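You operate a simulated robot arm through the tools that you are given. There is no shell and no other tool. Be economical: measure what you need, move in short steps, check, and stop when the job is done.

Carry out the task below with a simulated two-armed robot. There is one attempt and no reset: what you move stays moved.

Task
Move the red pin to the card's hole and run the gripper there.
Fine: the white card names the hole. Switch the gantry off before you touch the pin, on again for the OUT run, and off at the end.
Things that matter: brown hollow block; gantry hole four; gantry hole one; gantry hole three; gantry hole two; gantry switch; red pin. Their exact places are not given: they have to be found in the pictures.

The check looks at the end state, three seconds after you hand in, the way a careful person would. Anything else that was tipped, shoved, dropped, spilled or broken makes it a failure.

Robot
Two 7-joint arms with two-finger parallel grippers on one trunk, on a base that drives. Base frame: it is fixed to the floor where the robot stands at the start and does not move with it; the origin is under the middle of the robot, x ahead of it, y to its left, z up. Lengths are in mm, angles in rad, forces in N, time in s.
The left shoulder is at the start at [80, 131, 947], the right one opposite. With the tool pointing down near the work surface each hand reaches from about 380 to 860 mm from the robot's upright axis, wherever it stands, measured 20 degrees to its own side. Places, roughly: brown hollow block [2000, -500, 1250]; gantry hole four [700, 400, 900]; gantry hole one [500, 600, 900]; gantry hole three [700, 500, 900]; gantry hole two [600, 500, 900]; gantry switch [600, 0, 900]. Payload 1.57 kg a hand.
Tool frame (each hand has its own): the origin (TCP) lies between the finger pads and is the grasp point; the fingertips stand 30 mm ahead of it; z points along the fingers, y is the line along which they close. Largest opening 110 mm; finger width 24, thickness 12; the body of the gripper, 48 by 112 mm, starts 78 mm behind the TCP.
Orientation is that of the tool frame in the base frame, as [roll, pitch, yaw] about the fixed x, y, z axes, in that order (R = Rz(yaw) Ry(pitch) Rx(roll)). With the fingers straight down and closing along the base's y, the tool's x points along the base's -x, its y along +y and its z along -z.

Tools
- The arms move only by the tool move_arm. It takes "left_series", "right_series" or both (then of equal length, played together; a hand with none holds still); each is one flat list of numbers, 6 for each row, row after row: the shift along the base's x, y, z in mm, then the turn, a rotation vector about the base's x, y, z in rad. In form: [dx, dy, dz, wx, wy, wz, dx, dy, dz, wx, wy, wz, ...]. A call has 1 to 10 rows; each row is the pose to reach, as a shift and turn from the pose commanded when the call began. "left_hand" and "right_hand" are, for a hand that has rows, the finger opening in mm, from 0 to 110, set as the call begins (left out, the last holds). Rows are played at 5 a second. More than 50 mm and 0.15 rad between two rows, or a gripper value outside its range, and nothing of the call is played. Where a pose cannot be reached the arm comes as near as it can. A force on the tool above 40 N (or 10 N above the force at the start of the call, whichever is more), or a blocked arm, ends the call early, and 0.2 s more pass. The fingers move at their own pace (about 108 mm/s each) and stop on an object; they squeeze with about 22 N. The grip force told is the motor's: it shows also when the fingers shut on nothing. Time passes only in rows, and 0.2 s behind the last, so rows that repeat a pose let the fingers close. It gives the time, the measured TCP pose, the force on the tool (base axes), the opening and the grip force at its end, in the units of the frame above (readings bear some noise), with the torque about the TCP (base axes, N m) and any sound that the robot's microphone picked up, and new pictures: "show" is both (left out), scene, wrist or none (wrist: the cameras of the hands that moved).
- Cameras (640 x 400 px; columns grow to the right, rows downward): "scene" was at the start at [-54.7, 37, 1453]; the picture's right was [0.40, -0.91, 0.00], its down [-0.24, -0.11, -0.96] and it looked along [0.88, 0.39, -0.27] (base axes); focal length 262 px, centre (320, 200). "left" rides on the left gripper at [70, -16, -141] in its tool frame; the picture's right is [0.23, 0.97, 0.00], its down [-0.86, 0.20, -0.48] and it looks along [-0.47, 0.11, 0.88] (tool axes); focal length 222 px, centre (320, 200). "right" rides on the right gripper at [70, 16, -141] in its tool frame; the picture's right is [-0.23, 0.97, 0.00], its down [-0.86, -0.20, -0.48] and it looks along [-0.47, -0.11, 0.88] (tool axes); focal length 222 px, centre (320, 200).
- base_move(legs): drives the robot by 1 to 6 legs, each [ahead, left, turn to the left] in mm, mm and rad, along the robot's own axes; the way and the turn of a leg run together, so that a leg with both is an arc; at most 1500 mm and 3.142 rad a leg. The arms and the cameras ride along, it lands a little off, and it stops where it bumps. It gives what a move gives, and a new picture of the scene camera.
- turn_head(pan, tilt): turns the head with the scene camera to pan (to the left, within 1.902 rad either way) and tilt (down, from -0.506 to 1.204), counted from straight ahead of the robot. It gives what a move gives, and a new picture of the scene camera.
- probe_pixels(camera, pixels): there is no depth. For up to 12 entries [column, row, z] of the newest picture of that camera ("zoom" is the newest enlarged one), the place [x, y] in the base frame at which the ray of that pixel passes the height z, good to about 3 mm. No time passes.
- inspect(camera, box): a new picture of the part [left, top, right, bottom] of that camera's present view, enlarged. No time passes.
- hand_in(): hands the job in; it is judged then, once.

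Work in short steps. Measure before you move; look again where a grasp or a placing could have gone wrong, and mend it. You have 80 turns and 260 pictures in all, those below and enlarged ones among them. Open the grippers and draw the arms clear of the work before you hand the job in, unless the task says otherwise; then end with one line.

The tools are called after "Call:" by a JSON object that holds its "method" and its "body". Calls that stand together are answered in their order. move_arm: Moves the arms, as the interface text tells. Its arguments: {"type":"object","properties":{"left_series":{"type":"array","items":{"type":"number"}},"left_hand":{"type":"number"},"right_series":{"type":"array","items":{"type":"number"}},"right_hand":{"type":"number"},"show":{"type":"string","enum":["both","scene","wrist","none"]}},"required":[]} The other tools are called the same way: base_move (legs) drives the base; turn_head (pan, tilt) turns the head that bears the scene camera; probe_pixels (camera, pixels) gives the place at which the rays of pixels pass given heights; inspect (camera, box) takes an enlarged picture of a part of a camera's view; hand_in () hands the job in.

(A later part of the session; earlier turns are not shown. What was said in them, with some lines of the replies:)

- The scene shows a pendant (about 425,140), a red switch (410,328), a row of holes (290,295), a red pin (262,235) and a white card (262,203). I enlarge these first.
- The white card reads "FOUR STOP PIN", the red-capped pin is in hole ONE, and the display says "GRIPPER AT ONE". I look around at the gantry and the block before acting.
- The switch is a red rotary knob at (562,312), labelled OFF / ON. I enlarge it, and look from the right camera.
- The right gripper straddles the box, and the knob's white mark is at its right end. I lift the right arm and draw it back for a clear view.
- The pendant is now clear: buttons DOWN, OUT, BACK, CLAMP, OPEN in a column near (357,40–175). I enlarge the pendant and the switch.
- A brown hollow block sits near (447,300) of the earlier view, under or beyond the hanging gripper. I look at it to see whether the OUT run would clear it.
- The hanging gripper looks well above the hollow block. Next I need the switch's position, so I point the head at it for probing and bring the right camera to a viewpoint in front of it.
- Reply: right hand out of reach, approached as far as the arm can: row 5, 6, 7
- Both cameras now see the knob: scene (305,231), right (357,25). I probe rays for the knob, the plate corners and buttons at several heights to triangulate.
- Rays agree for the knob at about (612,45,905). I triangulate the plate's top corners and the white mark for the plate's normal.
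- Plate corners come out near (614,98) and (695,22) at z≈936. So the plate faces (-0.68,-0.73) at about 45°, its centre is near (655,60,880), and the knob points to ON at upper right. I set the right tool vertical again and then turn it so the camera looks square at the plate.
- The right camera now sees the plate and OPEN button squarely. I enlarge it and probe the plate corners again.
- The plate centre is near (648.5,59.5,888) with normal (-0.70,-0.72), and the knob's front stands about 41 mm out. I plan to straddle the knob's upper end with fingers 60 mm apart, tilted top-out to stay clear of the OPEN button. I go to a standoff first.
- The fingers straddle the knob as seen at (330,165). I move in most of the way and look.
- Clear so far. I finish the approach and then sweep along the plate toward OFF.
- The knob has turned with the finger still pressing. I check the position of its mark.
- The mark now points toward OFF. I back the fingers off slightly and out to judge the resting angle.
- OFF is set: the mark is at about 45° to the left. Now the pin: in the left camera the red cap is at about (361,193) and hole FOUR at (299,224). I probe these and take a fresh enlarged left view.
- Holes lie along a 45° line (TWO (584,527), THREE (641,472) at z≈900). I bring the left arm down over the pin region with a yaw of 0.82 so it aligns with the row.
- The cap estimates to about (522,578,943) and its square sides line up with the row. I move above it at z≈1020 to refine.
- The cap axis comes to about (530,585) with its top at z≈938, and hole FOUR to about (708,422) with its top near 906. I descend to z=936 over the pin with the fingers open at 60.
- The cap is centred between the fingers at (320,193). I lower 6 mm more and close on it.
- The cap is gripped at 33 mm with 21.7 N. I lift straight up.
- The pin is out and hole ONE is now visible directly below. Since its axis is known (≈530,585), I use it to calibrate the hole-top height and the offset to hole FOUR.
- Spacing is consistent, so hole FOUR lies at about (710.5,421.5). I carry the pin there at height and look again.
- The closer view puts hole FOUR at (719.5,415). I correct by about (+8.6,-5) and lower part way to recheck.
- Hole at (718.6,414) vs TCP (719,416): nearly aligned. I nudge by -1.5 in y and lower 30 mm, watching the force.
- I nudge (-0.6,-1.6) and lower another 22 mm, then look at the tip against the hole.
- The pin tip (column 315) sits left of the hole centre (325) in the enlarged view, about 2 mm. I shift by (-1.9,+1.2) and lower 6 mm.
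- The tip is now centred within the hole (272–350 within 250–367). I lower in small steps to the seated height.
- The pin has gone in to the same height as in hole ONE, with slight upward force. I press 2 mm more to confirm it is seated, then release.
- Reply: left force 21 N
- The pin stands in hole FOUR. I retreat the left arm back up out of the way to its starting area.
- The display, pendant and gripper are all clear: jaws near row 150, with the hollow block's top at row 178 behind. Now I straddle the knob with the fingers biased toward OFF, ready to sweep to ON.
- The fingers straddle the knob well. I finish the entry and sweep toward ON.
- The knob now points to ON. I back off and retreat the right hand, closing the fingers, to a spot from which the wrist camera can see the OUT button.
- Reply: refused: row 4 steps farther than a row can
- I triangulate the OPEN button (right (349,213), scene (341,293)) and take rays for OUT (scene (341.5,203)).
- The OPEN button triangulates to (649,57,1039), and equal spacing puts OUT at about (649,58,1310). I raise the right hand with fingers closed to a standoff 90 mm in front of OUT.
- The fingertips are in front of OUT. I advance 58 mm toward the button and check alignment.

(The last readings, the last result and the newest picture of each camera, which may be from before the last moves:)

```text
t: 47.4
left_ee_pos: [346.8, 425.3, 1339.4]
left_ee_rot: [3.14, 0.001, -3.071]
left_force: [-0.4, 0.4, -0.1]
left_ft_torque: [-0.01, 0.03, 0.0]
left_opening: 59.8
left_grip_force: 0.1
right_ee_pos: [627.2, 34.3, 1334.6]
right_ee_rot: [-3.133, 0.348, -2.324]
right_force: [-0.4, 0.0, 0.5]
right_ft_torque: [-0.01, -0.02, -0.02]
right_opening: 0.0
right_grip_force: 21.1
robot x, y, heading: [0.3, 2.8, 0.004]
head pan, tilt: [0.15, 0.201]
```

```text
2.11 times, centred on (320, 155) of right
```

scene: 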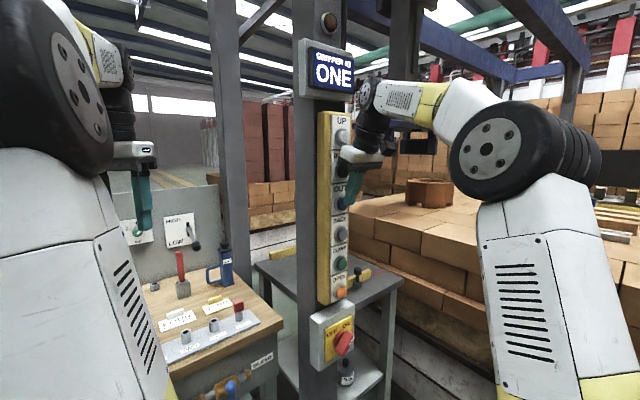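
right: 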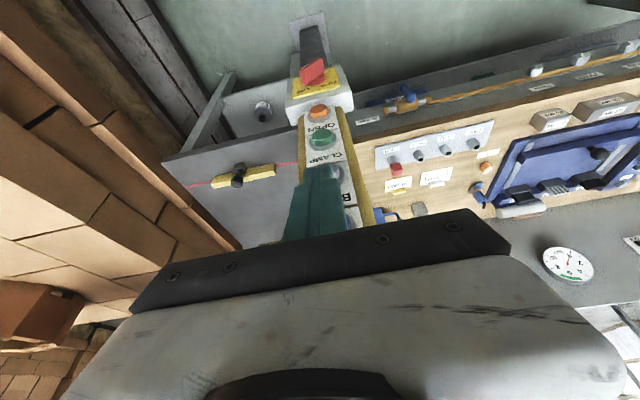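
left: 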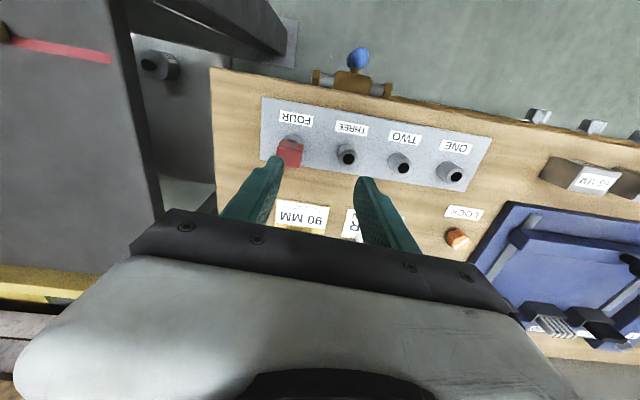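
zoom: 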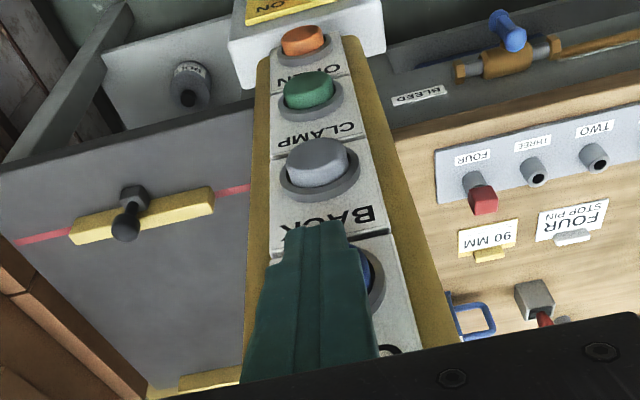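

The fingertip is in front of OUT, slightly to its right. I shift about 6 mm left and press in steps, listening for sound.

Call:
{"method": "move_arm", "body": {"right_series": [-4.3, 4.2, 0, 0, 0, 0, -0.8, 7.8, 0, 0, 0, 0, 1.3, 10, 0, 0, 0, 0, 3.4, 12.1, 0, 0, 0, 0, 4.8, 13.5, 0, 0, 0, 0], "show": "scene"}}

Call:
{"method": "inspect", "body": {"camera": "scene", "box": [290, 40, 440, 260]}}

```text
t: 48.5
left_ee_pos: [346.2, 424.8, 1339.5]
left_ee_rot: [3.139, 0.004, -3.073]
left_force: [0.5, 0.1, 0.5]
left_ft_torque: [0.0, 0.02, 0.01]
left_opening: 60.1
left_grip_force: 0.0
right_ee_pos: [628.8, 46.3, 1333.8]
right_ee_rot: [-3.135, 0.346, -2.321]
right_force: [-25.2, -17.0, -2.1]
right_ft_torque: [-0.42, 0.63, 0.15]
right_opening: 0.0
right_grip_force: 21.4
robot x, y, heading: [2.4, -0.2, -0.001]
head pan, tilt: [0.15, 0.201]
heard: click
```

scene: 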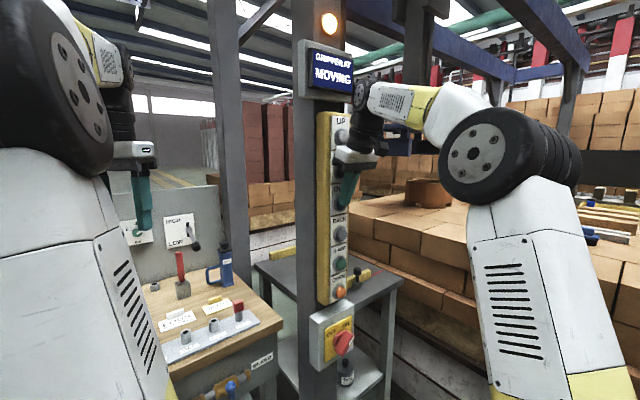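

```text
1.82 times, centred on (365, 150) of scene
```

zoom: 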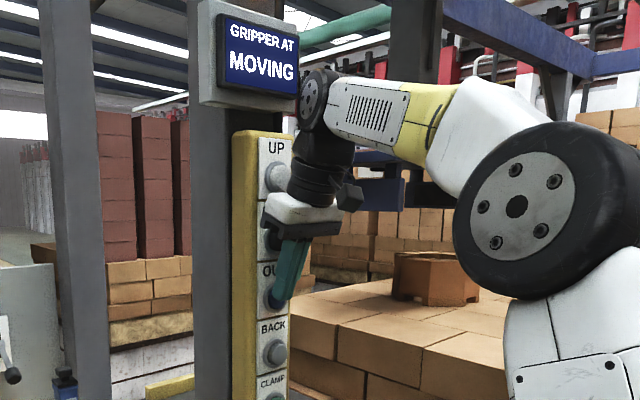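

A click: the lamp is lit and the display says MOVING. I keep holding the button and watch.

Call:
{"method": "move_arm", "body": {"right_series": [0, 0, 0, 0, 0, 0, 0, 0, 0, 0, 0, 0, 0, 0, 0, 0, 0, 0, 0, 0, 0, 0, 0, 0, 0, 0, 0, 0, 0, 0, 0, 0, 0, 0, 0, 0], "show": "scene"}}

```text
t: 50.0
left_ee_pos: [345.9, 423.9, 1339.7]
left_ee_rot: [3.14, 0.001, -3.072]
left_force: [0.5, -0.1, 0.2]
left_ft_torque: [-0.04, 0.02, -0.02]
left_opening: 60.3
left_grip_force: 0.0
right_ee_pos: [629.1, 45.7, 1334.6]
right_ee_rot: [-3.137, 0.346, -2.322]
right_force: [-26.7, -22.4, -1.4]
right_ft_torque: [-0.6, 0.65, 0.11]
right_opening: 0.1
right_grip_force: 21.1
robot x, y, heading: [-3.8, 0.2, -0.003]
head pan, tilt: [0.15, 0.201]
```

scene: 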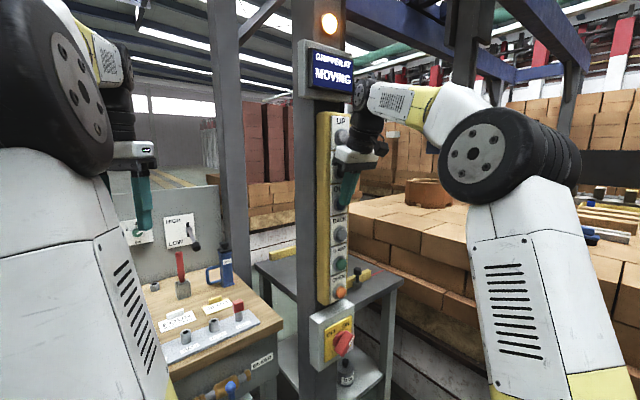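

The mast is travelling right as expected, away from the robot. I keep holding until the display settles.

Call:
{"method": "move_arm", "body": {"right_series": [0, 0, 0, 0, 0, 0, 0, 0, 0, 0, 0, 0, 0, 0, 0, 0, 0, 0, 0, 0, 0, 0, 0, 0, 0, 0, 0, 0, 0, 0, 0, 0, 0, 0, 0, 0, 0, 0, 0, 0, 0, 0, 0, 0, 0, 0, 0, 0], "show": "scene"}}

Call:
{"method": "inspect", "body": {"camera": "scene", "box": [290, 0, 560, 220]}}

```text
t: 51.8
left_ee_pos: [345.9, 424.9, 1340.0]
left_ee_rot: [3.138, 0.001, -3.071]
left_force: [1.0, -0.3, -0.1]
left_ft_torque: [-0.06, 0.0, -0.02]
left_opening: 60.0
left_grip_force: 0.2
right_ee_pos: [630.4, 45.3, 1334.3]
right_ee_rot: [-3.134, 0.346, -2.321]
right_force: [-23.1, -26.1, 0.2]
right_ft_torque: [-0.63, 0.57, 0.04]
right_opening: 0.0
right_grip_force: 20.8
robot x, y, heading: [3.9, -2.7, 0.001]
head pan, tilt: [0.15, 0.201]
```

scene: 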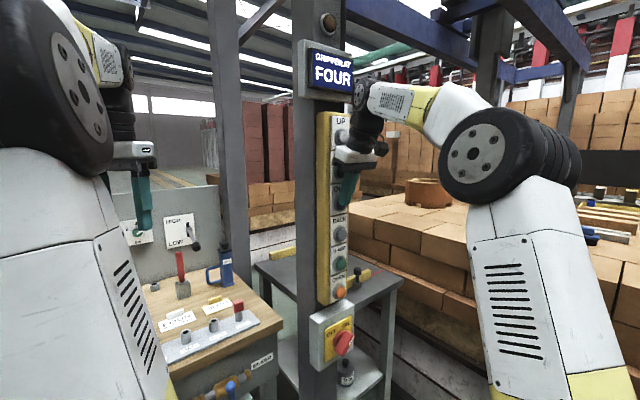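

```text
1.82 times, centred on (425, 110) of scene
```

zoom: 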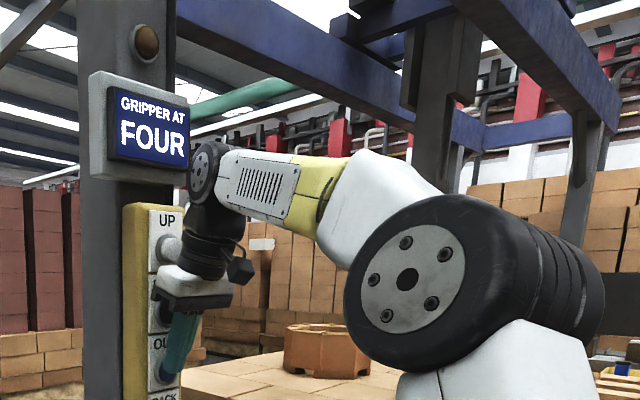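

The display reads GRIPPER AT FOUR and the lamp is out. I release the button, back straight off, and come down to the switch standoff, opening the fingers.

Call:
{"method": "move_arm", "body": {"right_series": [-15, -15.5, 0, 0, 0, 0, -45, -46, 0, 0, 0, 0, -70, -75, -15, 0, 0, 0, -85, -100, -50, 0, 0, 0, -95, -120, -90, 0, 0, 0, -98, -135, -135, 0, 0, 0, -98, -138, -174, 0, 0, 0], "show": "scene"}}

Call:
{"method": "move_arm", "body": {"right_series": [10, 12, -40, 0, 0, 0, 25, 30, -80, 0, 0, 0, 38, 50, -120, 0, 0, 0, 50, 73, -155, 0, 0, 0, 60, 93, -160, 0, 0, 0, 60, 93, -160, 0, 0, 0], "right_hand": 60, "show": "wrist"}}

```text
t: 53.4
left_ee_pos: [347.1, 425.9, 1340.1]
left_ee_rot: [3.139, 0.001, -3.072]
left_force: [0.3, 0.1, -0.5]
left_ft_torque: [0.02, -0.04, -0.02]
left_opening: 60.0
left_grip_force: 0.0
right_ee_pos: [533.5, -91.3, 1159.5]
right_ee_rot: [-3.133, 0.347, -2.318]
right_force: [1.0, 0.8, -0.7]
right_ft_torque: [-0.02, -0.02, -0.01]
right_opening: 0.1
right_grip_force: 21.2
robot x, y, heading: [-0.6, -1.2, 0.003]
head pan, tilt: [0.15, 0.201]
```

scene: 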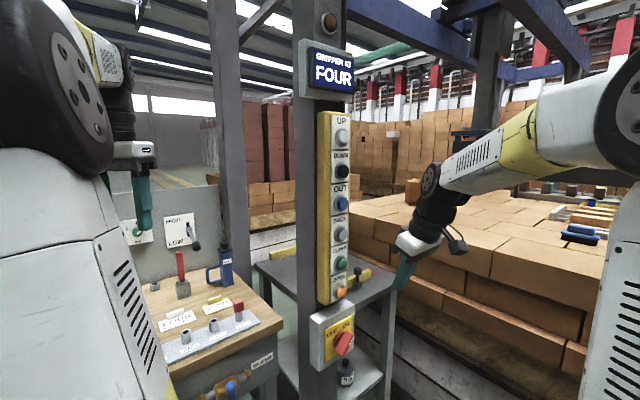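

```text
t: 54.8
left_ee_pos: [347.5, 426.1, 1340.3]
left_ee_rot: [3.141, 0.001, -3.072]
left_force: [0.5, -0.1, -0.1]
left_ft_torque: [-0.03, 0.0, 0.01]
left_opening: 60.0
left_grip_force: 0.1
right_ee_pos: [595.2, 3.6, 998.1]
right_ee_rot: [-3.134, 0.348, -2.319]
right_force: [0.4, -0.4, 0.2]
right_ft_torque: [-0.01, -0.02, -0.01]
right_opening: 60.3
right_grip_force: 0.0
robot x, y, heading: [-3.1, -3.3, -0.001]
head pan, tilt: [0.15, 0.201]
```

right: 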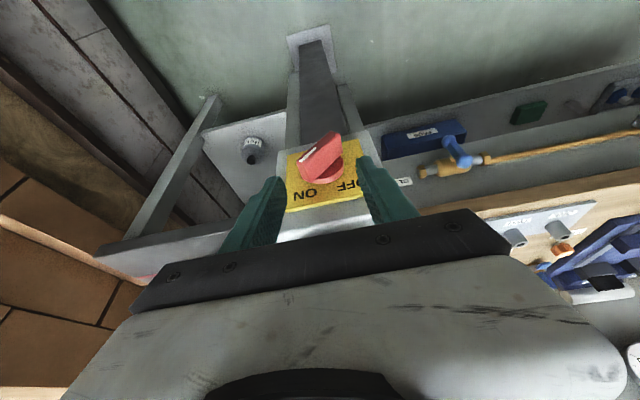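

I'm centred a bit left of the entry used before, so I shift right, then go in over the knob as earlier.

Call:
{"method": "move_arm", "body": {"right_series": [8, -9, 0, 0, 0, 0, 14, -3, -20, 0, 0, 0, 20, 3, -40, 0, 0, 0, 25.7, 8.9, -59, 0, 0, 0, 25.7, 8.9, -59, 0, 0, 0], "show": "wrist"}}

```text
t: 56.0
left_ee_pos: [346.3, 424.7, 1340.3]
left_ee_rot: [3.139, 0.002, -3.072]
left_force: [-0.9, 0.2, -0.2]
left_ft_torque: [0.01, -0.01, 0.05]
left_opening: 59.9
left_grip_force: 0.0
right_ee_pos: [618.6, 11.8, 940.0]
right_ee_rot: [-3.135, 0.35, -2.32]
right_force: [-0.4, -0.5, 0.1]
right_ft_torque: [0.02, 0.01, -0.01]
right_opening: 60.2
right_grip_force: 0.2
robot x, y, heading: [1.7, -1.6, -0.003]
head pan, tilt: [0.15, 0.201]
```

right: 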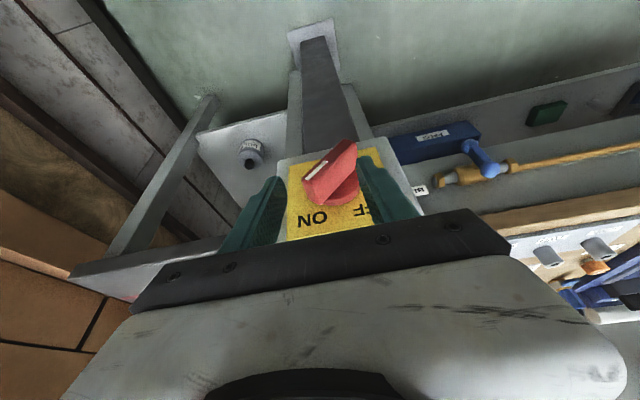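

Same view as the first entry. I sweep to OFF with the same motion.

Call:
{"method": "move_arm", "body": {"right_series": [8, 10, -15, 0, 0, 0, 1, 17, -15, 0, 0, 0, -6, 24, -15, 0, 0, 0, -13, 31, -15, 0, 0, 0, -20, 37, -15, 0, 0, 0, -21, 38, -15, 0, 0, 0], "show": "wrist"}}

Call:
{"method": "move_arm", "body": {"right_series": [7, -8, 0, 0, 0, 0, -5, -10, 30, 0, 0, 0, -20, -25, 60, 0, 0, 0, -40, -45, 80, 0, 0, 0], "show": "wrist"}}

Call:
{"method": "inspect", "body": {"camera": "right", "box": [220, 100, 420, 250]}}

```text
t: 57.4
left_ee_pos: [346.9, 425.1, 1339.3]
left_ee_rot: [3.14, 0.001, -3.071]
left_force: [0.9, 0.0, 0.2]
left_ft_torque: [0.0, -0.01, -0.02]
left_opening: 59.8
left_grip_force: 0.1
right_ee_pos: [597.9, 49.7, 926.8]
right_ee_rot: [-3.135, 0.348, -2.319]
right_force: [2.5, -5.2, 8.5]
right_ft_torque: [-0.3, -0.36, -0.02]
right_opening: 64.9
right_grip_force: 3.2
robot x, y, heading: [2.2, -0.9, -0.001]
head pan, tilt: [0.15, 0.201]
```

right: 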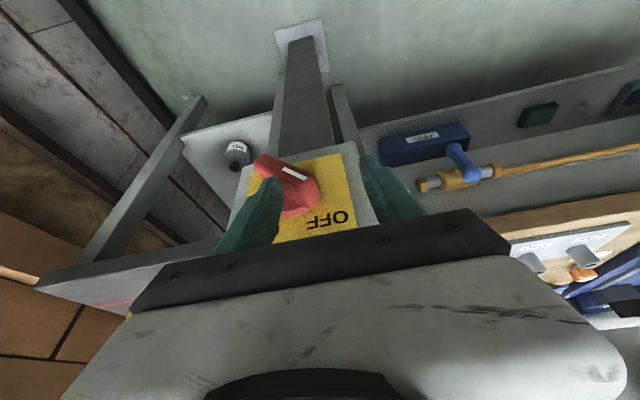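

```text
t: 58.4
left_ee_pos: [347.5, 425.6, 1340.6]
left_ee_rot: [3.14, -0.001, -3.072]
left_force: [0.1, -0.4, -1.7]
left_ft_torque: [-0.03, 0.05, -0.04]
left_opening: 60.0
left_grip_force: 0.1
right_ee_pos: [559.2, 7.2, 1005.9]
right_ee_rot: [-3.134, 0.35, -2.319]
right_force: [-0.3, 0.4, -0.1]
right_ft_torque: [0.0, 0.0, 0.0]
right_opening: 60.1
right_grip_force: 0.0
robot x, y, heading: [-0.1, 0.6, -0.0]
head pan, tilt: [0.15, 0.201]
```

right: 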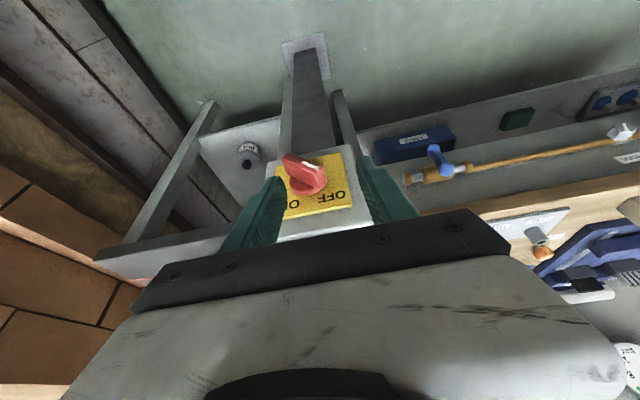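

```text
2.67 times, centred on (320, 175) of right
```

zoom: 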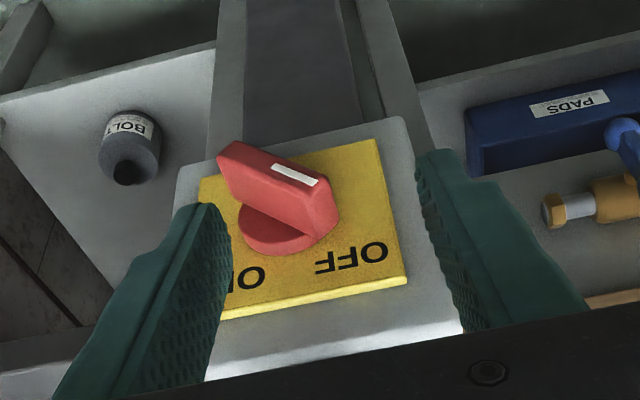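

The switch is OFF again. I draw the right arm clear, open both grippers, and take a last look.

Call:
{"method": "move_arm", "body": {"right_series": [-30, -35, 15, 0, 0, 0, -60, -70, 30, 0, 0, 0, -90, -105, 50, 0, 0, 0, -110, -140, 70, 0, 0, 0], "left_series": [0, 0, 0, 0, 0, 0, 0, 0, 0, 0, 0, 0, 0, 0, 0, 0, 0, 0, 0, 0, 0, 0, 0, 0], "right_hand": 110, "left_hand": 110, "show": "scene"}}

Call:
{"method": "inspect", "body": {"camera": "scene", "box": [140, 220, 380, 400]}}

Call:
{"method": "inspect", "body": {"camera": "scene", "box": [290, 0, 560, 220]}}

```text
refused: row 3 steps farther than a row can; nothing moved
```

```text
2.22 times, centred on (260, 310) of scene
```

zoom: 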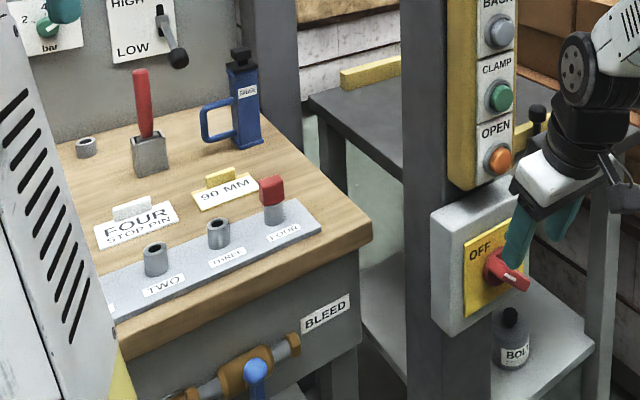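

```text
1.82 times, centred on (425, 110) of scene
```

zoom: 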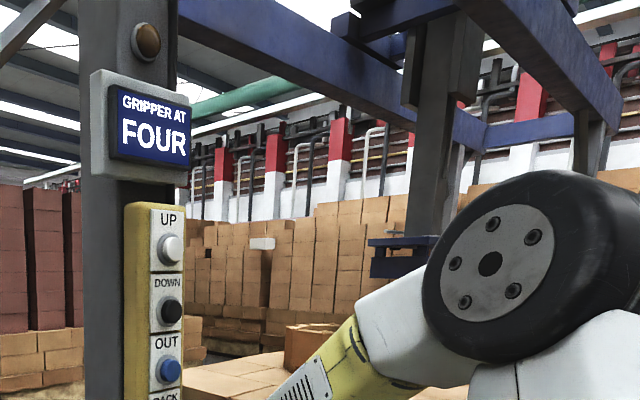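

The last retreat was refused because its steps were too long, so I repeat it with shorter steps.

Call:
{"method": "move_arm", "body": {"right_series": [-25, -30, 15, 0, 0, 0, -50, -60, 30, 0, 0, 0, -75, -90, 45, 0, 0, 0, -95, -120, 60, 0, 0, 0, -105, -150, 70, 0, 0, 0], "left_series": [0, 0, 0, 0, 0, 0, 0, 0, 0, 0, 0, 0, 0, 0, 0, 0, 0, 0, 0, 0, 0, 0, 0, 0, 0, 0, 0, 0, 0, 0], "right_hand": 110, "left_hand": 110, "show": "scene"}}

Call:
{"method": "inspect", "body": {"camera": "scene", "box": [290, 200, 400, 390]}}

```text
t: 59.5
left_ee_pos: [347.4, 425.1, 1339.8]
left_ee_rot: [3.139, 0.003, -3.073]
left_force: [-0.7, 1.4, 0.2]
left_ft_torque: [0.02, 0.04, 0.01]
left_opening: 110.1
left_grip_force: 0.1
right_ee_pos: [453.3, -145.2, 1075.1]
right_ee_rot: [-3.135, 0.351, -2.321]
right_force: [-0.7, -0.8, -0.3]
right_ft_torque: [-0.05, 0.05, 0.02]
right_opening: 110.1
right_grip_force: 0.1
robot x, y, heading: [-2.1, 2.4, 0.003]
head pan, tilt: [0.15, 0.201]
```

scene: 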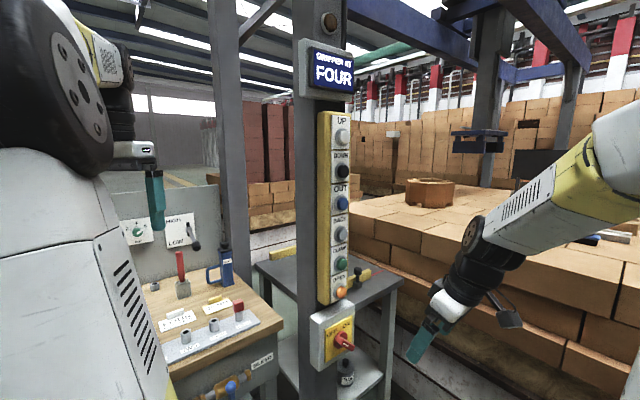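

```text
2.11 times, centred on (345, 295) of scene
```

zoom: 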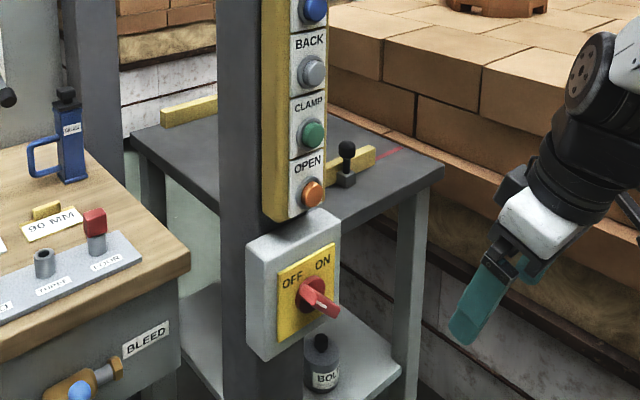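

The pin is in hole FOUR, the display reads GRIPPER AT FOUR, the switch is OFF, the hollow block is untouched, and both arms are clear with grippers open. I hand in.

Call:
{"method": "hand_in", "body": {}}

```text
The job is handed in.
```

The red pin is in hole FOUR, the hole the white card names. The gantry gripper has run OUT and the display reads "GRIPPER AT FOUR". The switch was OFF while I moved the pin, ON for the run, and is OFF now.
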